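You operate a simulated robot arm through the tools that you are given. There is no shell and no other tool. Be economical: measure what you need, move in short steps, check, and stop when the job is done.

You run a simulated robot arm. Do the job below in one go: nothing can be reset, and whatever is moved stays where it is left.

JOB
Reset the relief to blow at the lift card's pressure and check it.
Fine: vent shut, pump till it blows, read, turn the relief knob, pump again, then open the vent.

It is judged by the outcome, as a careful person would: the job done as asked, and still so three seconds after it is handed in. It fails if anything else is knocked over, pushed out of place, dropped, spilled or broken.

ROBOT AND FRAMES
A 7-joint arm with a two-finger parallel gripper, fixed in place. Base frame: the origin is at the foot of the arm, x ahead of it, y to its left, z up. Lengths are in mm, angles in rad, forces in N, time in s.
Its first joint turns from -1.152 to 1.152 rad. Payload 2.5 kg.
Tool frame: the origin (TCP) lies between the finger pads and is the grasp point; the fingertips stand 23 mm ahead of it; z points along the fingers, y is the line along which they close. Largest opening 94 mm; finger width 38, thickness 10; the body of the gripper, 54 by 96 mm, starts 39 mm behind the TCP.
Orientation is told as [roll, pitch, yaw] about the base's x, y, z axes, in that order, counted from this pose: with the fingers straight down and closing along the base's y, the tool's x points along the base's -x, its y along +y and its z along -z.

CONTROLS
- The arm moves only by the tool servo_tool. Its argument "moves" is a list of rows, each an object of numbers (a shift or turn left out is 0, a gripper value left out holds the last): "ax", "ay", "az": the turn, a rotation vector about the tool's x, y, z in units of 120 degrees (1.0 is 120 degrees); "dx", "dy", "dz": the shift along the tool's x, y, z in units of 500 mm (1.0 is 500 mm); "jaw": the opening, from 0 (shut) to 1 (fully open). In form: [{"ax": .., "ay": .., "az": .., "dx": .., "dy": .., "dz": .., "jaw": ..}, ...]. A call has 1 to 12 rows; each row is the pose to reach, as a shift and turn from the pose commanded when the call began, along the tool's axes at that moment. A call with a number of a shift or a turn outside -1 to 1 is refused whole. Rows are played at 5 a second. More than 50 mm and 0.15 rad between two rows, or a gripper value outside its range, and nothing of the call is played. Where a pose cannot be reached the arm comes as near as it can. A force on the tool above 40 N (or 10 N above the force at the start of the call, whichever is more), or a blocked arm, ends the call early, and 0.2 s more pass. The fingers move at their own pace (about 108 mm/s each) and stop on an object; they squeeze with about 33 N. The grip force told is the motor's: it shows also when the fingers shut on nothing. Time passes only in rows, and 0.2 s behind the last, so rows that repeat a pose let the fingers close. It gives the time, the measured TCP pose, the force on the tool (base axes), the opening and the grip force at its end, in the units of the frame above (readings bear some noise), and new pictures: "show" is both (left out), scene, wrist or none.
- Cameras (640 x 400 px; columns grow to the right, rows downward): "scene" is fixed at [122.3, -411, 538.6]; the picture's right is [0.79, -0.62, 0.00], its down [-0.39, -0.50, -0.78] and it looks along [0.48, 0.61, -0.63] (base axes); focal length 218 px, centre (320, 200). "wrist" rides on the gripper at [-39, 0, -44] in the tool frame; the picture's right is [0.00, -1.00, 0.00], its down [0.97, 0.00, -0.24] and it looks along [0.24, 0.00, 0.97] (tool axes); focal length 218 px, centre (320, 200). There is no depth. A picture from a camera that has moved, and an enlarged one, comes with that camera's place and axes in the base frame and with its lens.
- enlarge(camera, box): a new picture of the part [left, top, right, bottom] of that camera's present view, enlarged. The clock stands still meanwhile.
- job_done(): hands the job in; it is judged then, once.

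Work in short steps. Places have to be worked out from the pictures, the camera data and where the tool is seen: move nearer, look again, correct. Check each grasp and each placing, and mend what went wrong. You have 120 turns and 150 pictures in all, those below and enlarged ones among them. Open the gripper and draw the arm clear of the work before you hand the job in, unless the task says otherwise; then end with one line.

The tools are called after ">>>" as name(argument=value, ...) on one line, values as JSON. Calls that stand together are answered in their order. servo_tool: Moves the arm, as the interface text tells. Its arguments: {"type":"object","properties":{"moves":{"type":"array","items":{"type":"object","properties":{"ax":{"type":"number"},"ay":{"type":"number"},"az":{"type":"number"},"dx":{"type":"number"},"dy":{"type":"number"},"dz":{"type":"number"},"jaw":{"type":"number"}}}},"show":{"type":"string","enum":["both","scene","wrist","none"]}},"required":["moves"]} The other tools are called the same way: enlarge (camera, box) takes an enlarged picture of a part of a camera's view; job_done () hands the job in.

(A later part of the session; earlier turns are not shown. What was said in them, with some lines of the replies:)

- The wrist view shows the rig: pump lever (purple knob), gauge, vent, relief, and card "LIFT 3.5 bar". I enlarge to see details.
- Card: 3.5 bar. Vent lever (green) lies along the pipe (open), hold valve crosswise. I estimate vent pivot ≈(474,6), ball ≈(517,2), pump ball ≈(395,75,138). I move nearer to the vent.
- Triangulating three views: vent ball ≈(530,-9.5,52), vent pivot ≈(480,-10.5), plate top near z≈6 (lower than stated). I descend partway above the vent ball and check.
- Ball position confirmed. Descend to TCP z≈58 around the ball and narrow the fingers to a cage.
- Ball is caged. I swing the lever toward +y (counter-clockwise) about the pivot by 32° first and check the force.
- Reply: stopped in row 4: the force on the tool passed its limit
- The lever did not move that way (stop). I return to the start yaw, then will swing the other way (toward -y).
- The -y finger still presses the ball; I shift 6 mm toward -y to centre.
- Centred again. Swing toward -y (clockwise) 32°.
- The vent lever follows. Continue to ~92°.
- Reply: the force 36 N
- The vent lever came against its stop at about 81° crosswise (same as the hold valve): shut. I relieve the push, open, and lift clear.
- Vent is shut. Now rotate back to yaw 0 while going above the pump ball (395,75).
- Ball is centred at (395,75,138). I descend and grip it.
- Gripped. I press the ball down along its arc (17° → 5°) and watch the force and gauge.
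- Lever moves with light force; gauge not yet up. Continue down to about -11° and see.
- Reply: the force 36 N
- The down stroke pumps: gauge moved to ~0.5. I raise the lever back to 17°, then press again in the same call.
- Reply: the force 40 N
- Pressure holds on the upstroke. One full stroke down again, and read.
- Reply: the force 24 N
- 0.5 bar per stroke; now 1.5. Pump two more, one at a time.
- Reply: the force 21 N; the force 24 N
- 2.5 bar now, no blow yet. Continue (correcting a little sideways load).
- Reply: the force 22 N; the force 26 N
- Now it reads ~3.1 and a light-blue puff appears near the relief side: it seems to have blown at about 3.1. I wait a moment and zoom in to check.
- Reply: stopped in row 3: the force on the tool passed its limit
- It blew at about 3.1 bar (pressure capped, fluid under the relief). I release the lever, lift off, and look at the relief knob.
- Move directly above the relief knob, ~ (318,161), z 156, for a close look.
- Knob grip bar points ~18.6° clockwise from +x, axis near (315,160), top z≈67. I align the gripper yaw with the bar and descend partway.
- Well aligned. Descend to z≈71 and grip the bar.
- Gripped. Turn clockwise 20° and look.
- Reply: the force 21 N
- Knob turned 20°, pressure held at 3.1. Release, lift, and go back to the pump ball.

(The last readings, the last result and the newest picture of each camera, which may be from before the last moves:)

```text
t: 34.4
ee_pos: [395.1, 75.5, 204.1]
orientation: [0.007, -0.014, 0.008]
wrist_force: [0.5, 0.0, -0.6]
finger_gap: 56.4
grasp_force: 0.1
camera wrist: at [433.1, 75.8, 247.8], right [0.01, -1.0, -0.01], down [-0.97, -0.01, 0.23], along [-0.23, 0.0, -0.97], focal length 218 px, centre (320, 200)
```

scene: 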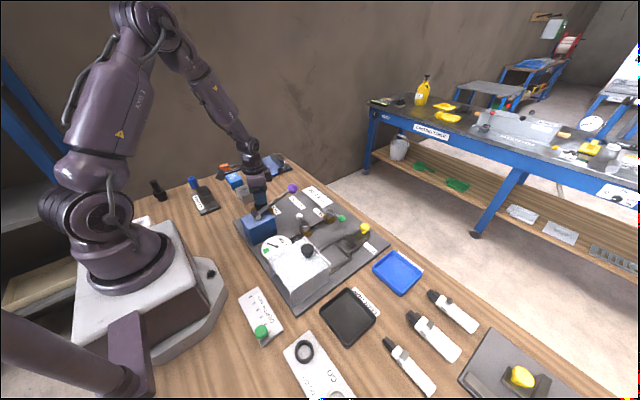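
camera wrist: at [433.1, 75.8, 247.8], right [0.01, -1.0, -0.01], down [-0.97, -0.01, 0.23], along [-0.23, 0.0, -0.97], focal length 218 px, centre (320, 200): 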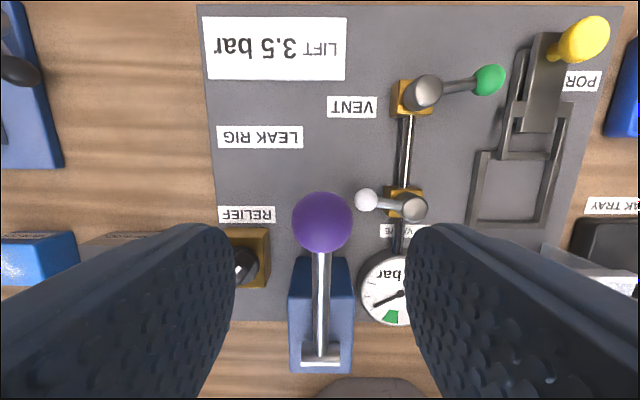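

Lever is at the top. Grip and make one stroke, then read.

>>> servo_tool(moves=[{"dz": 0.06}, {"dz": 0.132}, {"dz": 0.132, "jaw": 0.2}, {"dz": 0.132, "jaw": 0.2}, {"dx": -0.0094, "dz": 0.174}, {"dx": -0.0118, "dz": 0.222}, {"dx": -0.007, "dz": 0.264}, {"dx": -0.007, "dz": 0.264}], show="none")

>>> enlarge(camera="scene", box=[225, 205, 305, 265])

```text
t: 36.2
ee_pos: [400.9, 76.1, 73.0]
orientation: [0.005, -0.016, 0.003]
wrist_force: [-9.8, -14.5, 32.4]
finger_gap: 33.0
grasp_force: 44.8
```

```text
6.67 times, centred on (265, 235) of scene
camera zoom: at [122.2, -411.0, 538.7], right [0.79, -0.62, 0.0], down [-0.39, -0.5, -0.78], along [0.48, 0.61, -0.63], focal length 1456 px, centre (687, -33)
```

zoom: 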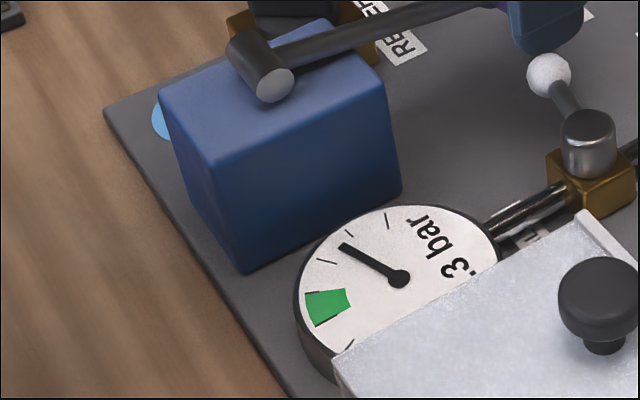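

Reads 3.3. One more stroke to confirm that is the cap.

>>> servo_tool(moves=[{"dx": -0.0046, "dy": -0.0015, "dz": -0.0428}, {"dx": -0.003, "dy": -0.0015, "dz": -0.0906}, {"dx": 0.006, "dy": -0.0015, "dz": -0.129}, {"dx": -0.003, "dy": -0.0015, "dz": -0.0906}, {"dx": -0.0046, "dy": -0.0015, "dz": -0.0428}, {"dx": 0, "dy": -0.0015, "dz": 0}], show="none")

>>> enlarge(camera="scene", box=[225, 205, 305, 265])

```text
t: 37.6
ee_pos: [400.8, 75.6, 74.5]
orientation: [0.004, -0.018, 0.002]
wrist_force: [7.3, -14.8, 14.7]
finger_gap: 33.4
grasp_force: 45.2
```

```text
6.67 times, centred on (265, 235) of scene
camera zoom: at [122.2, -411.0, 538.7], right [0.79, -0.62, 0.0], down [-0.39, -0.5, -0.78], along [0.48, 0.61, -0.63], focal length 1456 px, centre (687, -33)
```

zoom: 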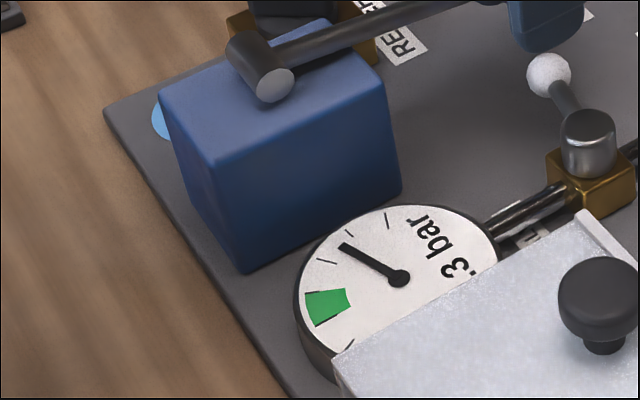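

Cap confirmed at 3.3 bar for 20°, so ~20° more is needed. Raise lever, release and go back above the knob.

>>> servo_tool(moves=[{"dx": -0.0046, "dz": -0.0428}, {"dx": -0.003, "dz": -0.0906}, {"dx": 0.006, "dz": -0.128}, {"dx": 0.006, "dz": -0.128, "jaw": 0.6}, {"dx": 0.006, "dz": -0.128, "jaw": 0.6}, {"dx": 0.006, "dz": -0.2, "jaw": 0.6}, {"dx": 0.006, "dz": -0.26, "jaw": 0.6}], show="none")

```text
t: 39.2
ee_pos: [393.9, 76.3, 203.7]
orientation: [0.007, -0.013, 0.005]
wrist_force: [0.5, -0.1, -0.6]
finger_gap: 56.4
grasp_force: 0.1
```

>>> servo_tool(moves=[{"dx": 0.031, "dy": 0.0333, "az": 0.065}, {"dx": 0.062, "dy": 0.0666, "az": 0.13}, {"dx": 0.093, "dy": 0.1, "az": 0.195, "jaw": 0.45}, {"dx": 0.124, "dy": 0.133, "az": 0.26}, {"dx": 0.155, "dy": 0.1664, "az": 0.3257}, {"dx": 0.155, "dy": 0.1664, "dz": 0.09, "az": 0.3257}, {"dx": 0.155, "dy": 0.1664, "dz": 0.17, "az": 0.3257}, {"dx": 0.155, "dy": 0.1664, "dz": 0.2, "az": 0.3257}], show="wrist")

```text
t: 41.0
ee_pos: [319.8, 158.4, 103.0]
orientation: [0.014, -0.007, -0.678]
wrist_force: [-0.2, 0.1, 0.5]
finger_gap: 42.1
grasp_force: 0.1
camera wrist: at [348.8, 133.1, 146.7], right [-0.63, -0.78, -0.01], down [-0.76, 0.61, 0.23], along [-0.17, 0.16, -0.97], focal length 218 px, centre (320, 200)
```

wrist: 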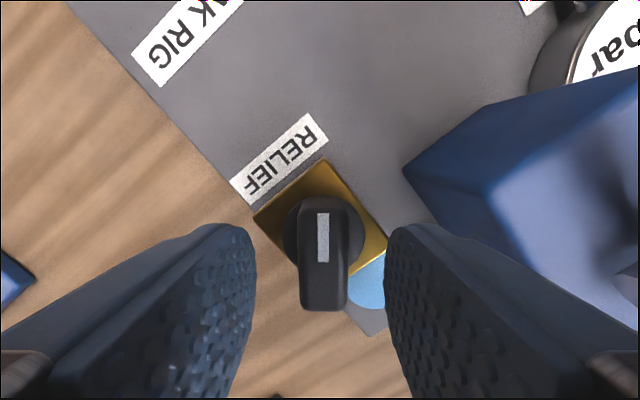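

Aligned with the bar. Descend, grip, turn 20° more clockwise.

>>> servo_tool(moves=[{"dx": 0.005, "dz": 0.03}, {"dx": 0.005, "dz": 0.062}, {"dx": 0.005, "dz": 0.062, "jaw": 0.1}, {"dx": 0.005, "dz": 0.062, "jaw": 0.1}, {"dx": 0.005, "dz": 0.062, "jaw": 0.1}, {"dx": 0.005, "dz": 0.062, "az": 0.055}, {"dx": 0.005, "dz": 0.062, "az": 0.11}, {"dx": 0.005, "dz": 0.062, "az": 0.1667}, {"dx": 0.005, "dz": 0.062, "az": 0.1667}], show="wrist")

```text
t: 42.2
ee_pos: [317.2, 158.2, 73.3]
orientation: [0.013, -0.009, -0.679]
wrist_force: [0.0, 1.6, 4.7]
finger_gap: 20.3
grasp_force: 45.3
stopped in row 5: the force on the tool passed its limit (the readings are from after the stop); the commanded pose is now the measured one
camera wrist: at [347.6, 132.9, 116.3], right [-0.63, -0.78, -0.01], down [-0.76, 0.61, 0.23], along [-0.18, 0.16, -0.97], focal length 218 px, centre (320, 200)
```

wrist: 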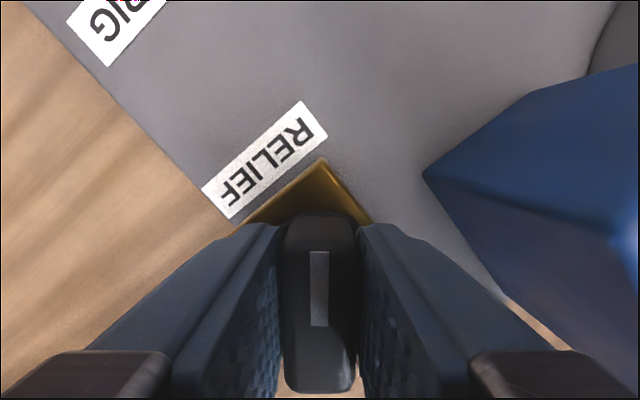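

The clamping tripped the limit (side load on closing), now gripped with low force. Turn 20° now.

>>> servo_tool(moves=[{"az": 0.055}, {"az": 0.11}, {"az": 0.1667}, {"az": 0.1667}], show="none")

```text
t: 43.2
ee_pos: [316.4, 157.1, 71.3]
orientation: [0.012, 0.0, -1.032]
wrist_force: [-14.1, -10.7, 28.1]
finger_gap: 20.0
grasp_force: 45.1
```

Knob turned another 20°. Release, lift and return to the pump ball.

>>> servo_tool(moves=[{"jaw": 0.45}, {"jaw": 0.45}, {"dz": -0.09}, {"dz": -0.18}, {"dz": -0.265}, {"dx": -0.032, "dy": 0.0073, "dz": -0.265, "az": -0.0704}, {"dx": -0.064, "dy": 0.0146, "dz": -0.265, "az": -0.1408, "jaw": 0.6}, {"dx": -0.096, "dy": 0.022, "dz": -0.265, "az": -0.2113}, {"dx": -0.128, "dy": 0.0293, "dz": -0.265, "az": -0.2817}, {"dx": -0.16, "dy": 0.0366, "dz": -0.265, "az": -0.3521}, {"dx": -0.192, "dy": 0.0439, "dz": -0.265, "az": -0.4226}, {"dx": -0.224, "dy": 0.0512, "dz": -0.265, "az": -0.493}], show="wrist")

```text
t: 45.8
ee_pos: [395.8, 73.8, 205.3]
orientation: [0.005, -0.013, 0.009]
wrist_force: [-0.1, -0.3, 0.0]
finger_gap: 56.2
grasp_force: 0.1
camera wrist: at [433.9, 74.6, 249.7], right [0.01, -1.0, -0.01], down [-0.97, -0.01, 0.23], along [-0.23, 0.0, -0.97], focal length 218 px, centre (320, 200)
```

wrist: 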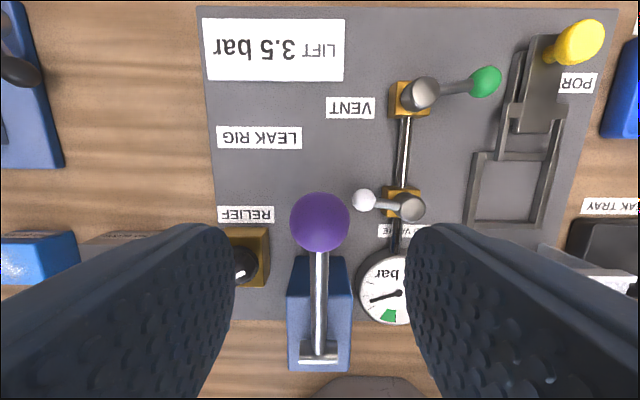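

Grip the ball again and make a stroke, read at the bottom.

>>> servo_tool(moves=[{"dy": 0.002, "dz": 0.06}, {"dy": 0.002, "dz": 0.134}, {"dy": 0.002, "dz": 0.134, "jaw": 0.2}, {"dy": 0.002, "dz": 0.134, "jaw": 0.2}, {"dx": -0.0094, "dy": 0.002, "dz": 0.176}, {"dx": -0.0118, "dy": 0.002, "dz": 0.224}, {"dx": -0.007, "dy": 0.002, "dz": 0.266}, {"dx": -0.007, "dy": 0.002, "dz": 0.266}], show="none")

>>> enlarge(camera="scene", box=[225, 205, 305, 265])

>>> servo_tool(moves=[{"dx": -0.0046, "dz": -0.0428}, {"dx": -0.003, "dz": -0.0906}, {"dx": 0.006, "dz": -0.129}, {"dx": -0.003, "dz": -0.0906}, {"dx": -0.0046, "dz": -0.0428}, {"dx": 0, "dz": 0}], show="none")

>>> enlarge(camera="scene", box=[225, 205, 305, 265])

```text
t: 47.6
ee_pos: [403.2, 75.3, 72.8]
orientation: [0.004, -0.015, 0.006]
wrist_force: [-8.1, -2.5, 32.4]
finger_gap: 33.1
grasp_force: 45.2
```

```text
6.67 times, centred on (265, 235) of scene
camera zoom: at [122.2, -411.0, 538.7], right [0.79, -0.62, 0.0], down [-0.39, -0.5, -0.78], along [0.48, 0.61, -0.63], focal length 1456 px, centre (687, -33)
```

zoom: 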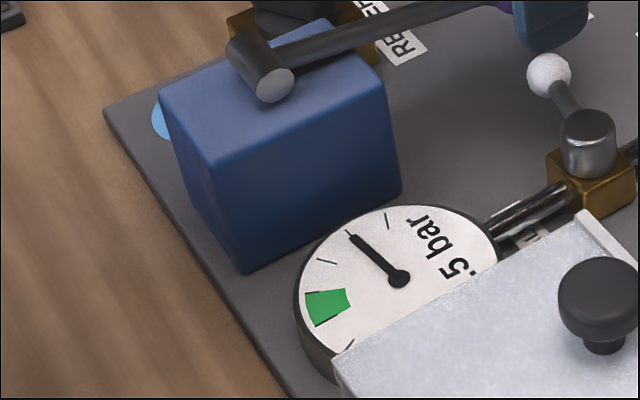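

```text
t: 49.0
ee_pos: [405.0, 74.2, 73.4]
orientation: [0.005, -0.014, 0.002]
wrist_force: [7.3, -14.5, 14.7]
finger_gap: 33.4
grasp_force: 45.2
```

```text
6.67 times, centred on (265, 235) of scene
camera zoom: at [122.2, -411.0, 538.7], right [0.79, -0.62, 0.0], down [-0.39, -0.5, -0.78], along [0.48, 0.61, -0.63], focal length 1456 px, centre (687, -33)
```

zoom: 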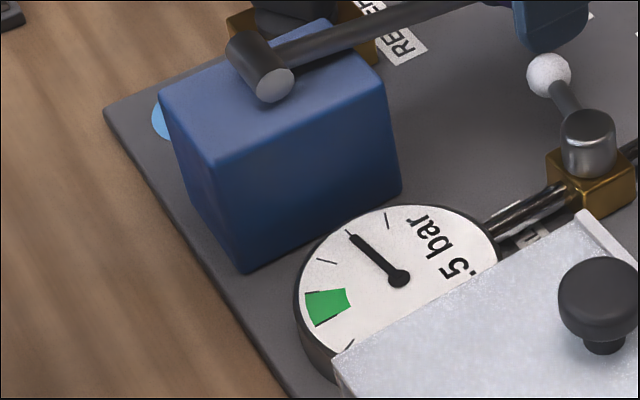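

Blows at 3.5 bar on two consecutive strokes. Raise the lever, release and lift, confirming the full gauge reading from the wrist.

>>> servo_tool(moves=[{"dx": -0.0046, "dz": -0.0428}, {"dx": -0.003, "dz": -0.0906}, {"dx": 0.006, "dz": -0.128}, {"dx": 0.006, "dz": -0.128, "jaw": 0.6}, {"dx": 0.006, "dz": -0.128, "jaw": 0.6}, {"dx": 0.006, "dz": -0.2, "jaw": 0.6}, {"dx": 0.006, "dz": -0.28, "jaw": 0.6}, {"dx": 0.006, "dy": -0.08, "dz": -0.3, "jaw": 0.6}, {"dx": 0.006, "dy": -0.15, "dz": -0.3, "jaw": 0.6}], show="wrist")

>>> enlarge(camera="wrist", box=[240, 220, 400, 320])

```text
t: 51.0
ee_pos: [396.3, 1.7, 222.6]
orientation: [0.007, -0.012, 0.006]
wrist_force: [-0.7, -0.6, -0.8]
finger_gap: 56.6
grasp_force: 0.1
camera wrist: at [435.1, 0.7, 265.7], right [0.01, -1.0, -0.01], down [-0.97, -0.01, 0.23], along [-0.23, 0.0, -0.97], focal length 218 px, centre (320, 200)
```

wrist: 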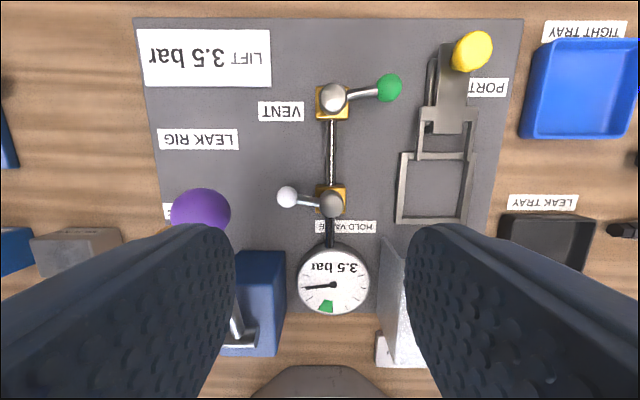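

```text
4.00 times, centred on (320, 270) of wrist
camera zoom: at [435.1, 0.7, 265.7], right [0.01, -1.0, -0.01], down [-0.97, -0.01, 0.23], along [-0.23, 0.0, -0.97], focal length 873 px, centre (320, -80)
```

zoom: 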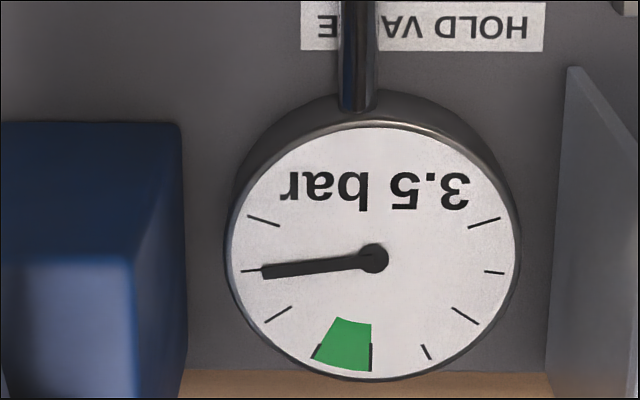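

Gauge reads 3.5 bar. Now go above the vent ball (487,-59) with yaw −81°.

>>> servo_tool(moves=[{"dx": -0.0182, "dy": -0.0122, "az": 0.0676}, {"dx": -0.0364, "dy": -0.0244, "az": 0.1352}, {"dx": -0.0546, "dy": -0.0366, "az": 0.2028}, {"dx": -0.0728, "dy": -0.0488, "az": 0.2704}, {"dx": -0.091, "dy": -0.061, "az": 0.338}, {"dx": -0.1092, "dy": -0.0732, "az": 0.4056}, {"dx": -0.1274, "dy": -0.0854, "az": 0.4732}, {"dx": -0.1456, "dy": -0.0976, "az": 0.5408}, {"dx": -0.1638, "dy": -0.1098, "az": 0.6084}, {"dx": -0.182, "dy": -0.122, "az": 0.676}, {"dx": -0.182, "dy": -0.122, "dz": 0.09, "az": 0.676, "jaw": 0.5}, {"dx": -0.182, "dy": -0.122, "dz": 0.18, "az": 0.676, "jaw": 0.5}], show="wrist")

```text
t: 53.6
ee_pos: [489.6, -60.9, 133.8]
orientation: [0.016, 0.003, -1.411]
wrist_force: [0.6, 0.8, -0.3]
finger_gap: 47.0
grasp_force: 0.1
camera wrist: at [495.5, -99.6, 177.6], right [-0.99, -0.16, -0.01], down [-0.16, 0.96, 0.24], along [-0.03, 0.24, -0.97], focal length 218 px, centre (320, 200)
```

wrist: 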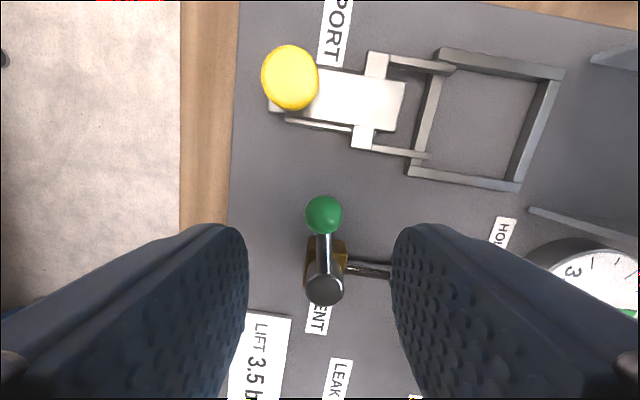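

Ball at (488,-60), centred. Descend and cage.

>>> servo_tool(moves=[{"dz": 0.05}, {"dz": 0.1}, {"dz": 0.151}, {"dz": 0.151, "jaw": 0.28}, {"dz": 0.151, "jaw": 0.28}], show="wrist")

```text
t: 54.8
ee_pos: [489.5, -61.0, 57.0]
orientation: [0.013, 0.004, -1.412]
wrist_force: [0.3, -0.2, 0.7]
finger_gap: 26.3
grasp_force: 0.1
camera wrist: at [495.3, -99.9, 100.6], right [-0.99, -0.16, -0.01], down [-0.16, 0.96, 0.24], along [-0.03, 0.24, -0.97], focal length 218 px, centre (320, 200)
```

wrist: 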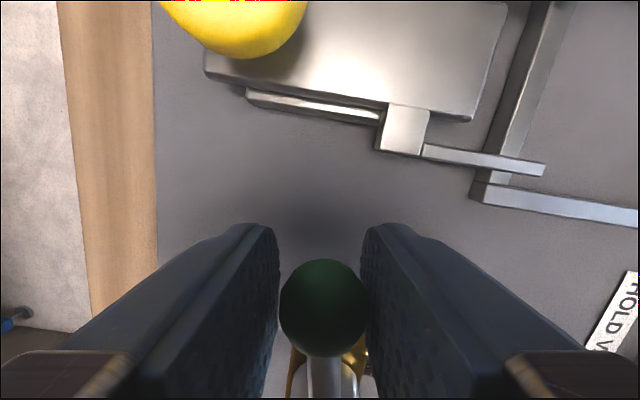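

Swing the vent lever back counter-clockwise to its open position along the pipe.

>>> servo_tool(moves=[{"dx": 0.001, "dy": 0.01433, "az": -0.0667}, {"dx": 0.00399, "dy": 0.02839, "az": -0.1333}, {"dx": 0.0089, "dy": 0.04189, "az": -0.2}, {"dx": 0.01565, "dy": 0.05458, "az": -0.2667}, {"dx": 0.0241, "dy": 0.06621, "az": -0.3333}, {"dx": 0.03408, "dy": 0.07654, "az": -0.4}, {"dx": 0.0454, "dy": 0.08539, "az": -0.4667}, {"dx": 0.05785, "dy": 0.09257, "az": -0.5333}, {"dx": 0.07117, "dy": 0.09796, "az": -0.6}, {"dx": 0.08511, "dy": 0.10144, "az": -0.6667}, {"dx": 0.09223, "dy": 0.10244, "az": -0.7}, {"dx": 0.09223, "dy": 0.10244, "az": -0.7}], show="wrist")

>>> enlarge(camera="scene", box=[225, 165, 385, 265])

```text
t: 57.4
ee_pos: [534.1, -7.1, 58.2]
orientation: [0.004, -0.013, 0.057]
wrist_force: [-2.5, -6.9, -0.4]
finger_gap: 28.8
grasp_force: 2.6
camera wrist: at [571.6, -5.0, 102.3], right [0.06, -1.0, 0.0], down [-0.97, -0.06, 0.23], along [-0.23, -0.01, -0.97], focal length 218 px, centre (320, 200)
```

wrist: 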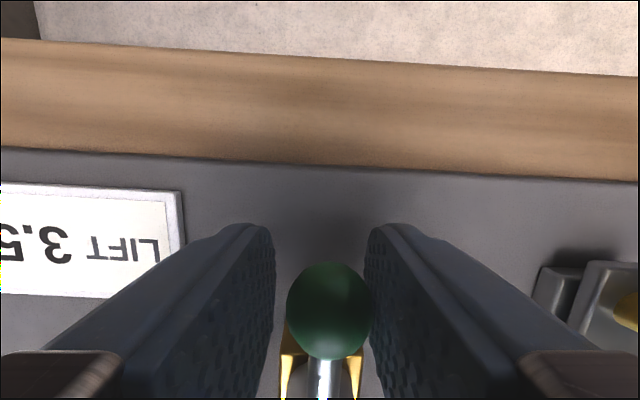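

```text
4.00 times, centred on (305, 215) of scene
camera zoom: at [122.3, -411.0, 538.6], right [0.79, -0.62, 0.0], down [-0.39, -0.5, -0.78], along [0.48, 0.61, -0.63], focal length 874 px, centre (380, 140)
```

zoom: 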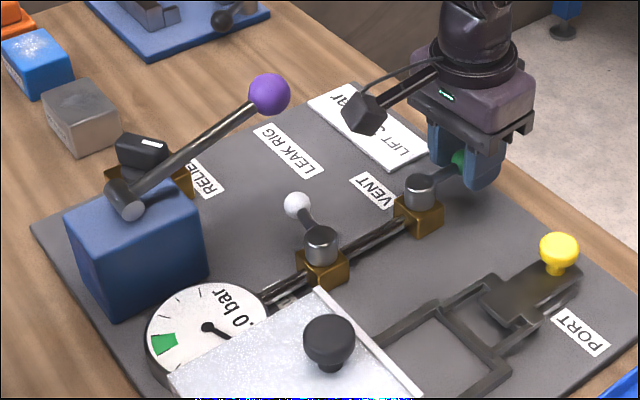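

Vent is open and the gauge fell to 0.0. Open the fingers, lift and draw clear.

>>> servo_tool(moves=[{"dy": -0.005, "jaw": 0.5}, {"dy": -0.005, "jaw": 0.5}, {"dy": -0.005, "dz": -0.09}, {"dy": -0.005, "dz": -0.18}, {"dy": -0.005, "dz": -0.27}, {"dy": -0.005, "dz": -0.36}, {"dx": 0.07, "dy": -0.005, "dz": -0.42}, {"dx": 0.15, "dy": -0.005, "dz": -0.47}, {"dx": 0.22, "dy": -0.005, "dz": -0.5}, {"dx": 0.22, "dy": -0.005, "dz": -0.5}])

>>> enlarge(camera="wrist", box=[220, 80, 420, 280])

```text
t: 59.6
ee_pos: [421.6, -12.8, 305.0]
orientation: [0.005, -0.011, 0.055]
wrist_force: [0.1, -0.3, -0.4]
finger_gap: 46.9
grasp_force: 0.0
camera wrist: at [459.5, -11.6, 349.8], right [0.05, -1.0, 0.0], down [-0.97, -0.05, 0.23], along [-0.23, -0.01, -0.97], focal length 218 px, centre (320, 200)
```

scene: 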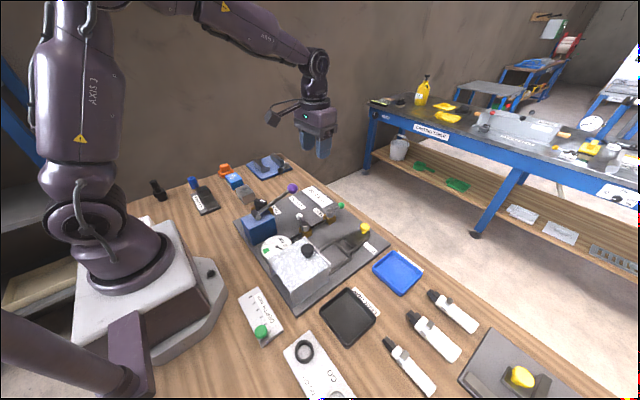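
wrist: 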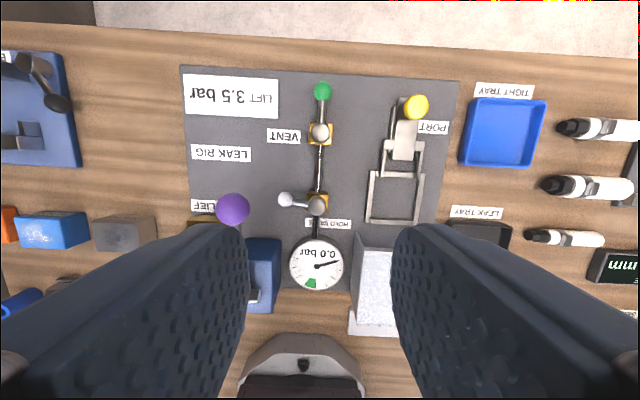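

```text
2.00 times, centred on (320, 180) of wrist
camera zoom: at [459.5, -11.6, 349.8], right [0.05, -1.0, 0.0], down [-0.97, -0.05, 0.23], along [-0.23, -0.01, -0.97], focal length 436 px, centre (320, 240)
```

zoom: 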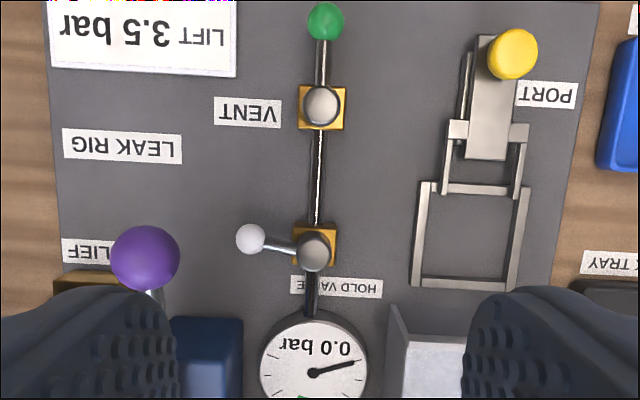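

Vent is open, the gauge shows 0.0 bar, and the relief was verified at 3.5 bar with nothing else disturbed. Handing in.

>>> job_done()

```text
The job is handed in.
```

The relief now blows at 3.5 bar, matching the lift card. It blew at 3.1 bar as found and was confirmed at 3.5 on two strokes after the knob was turned; the vent is open, the gauge reads 0.0 bar, and the blow left a small patch of fluid beside the relief.
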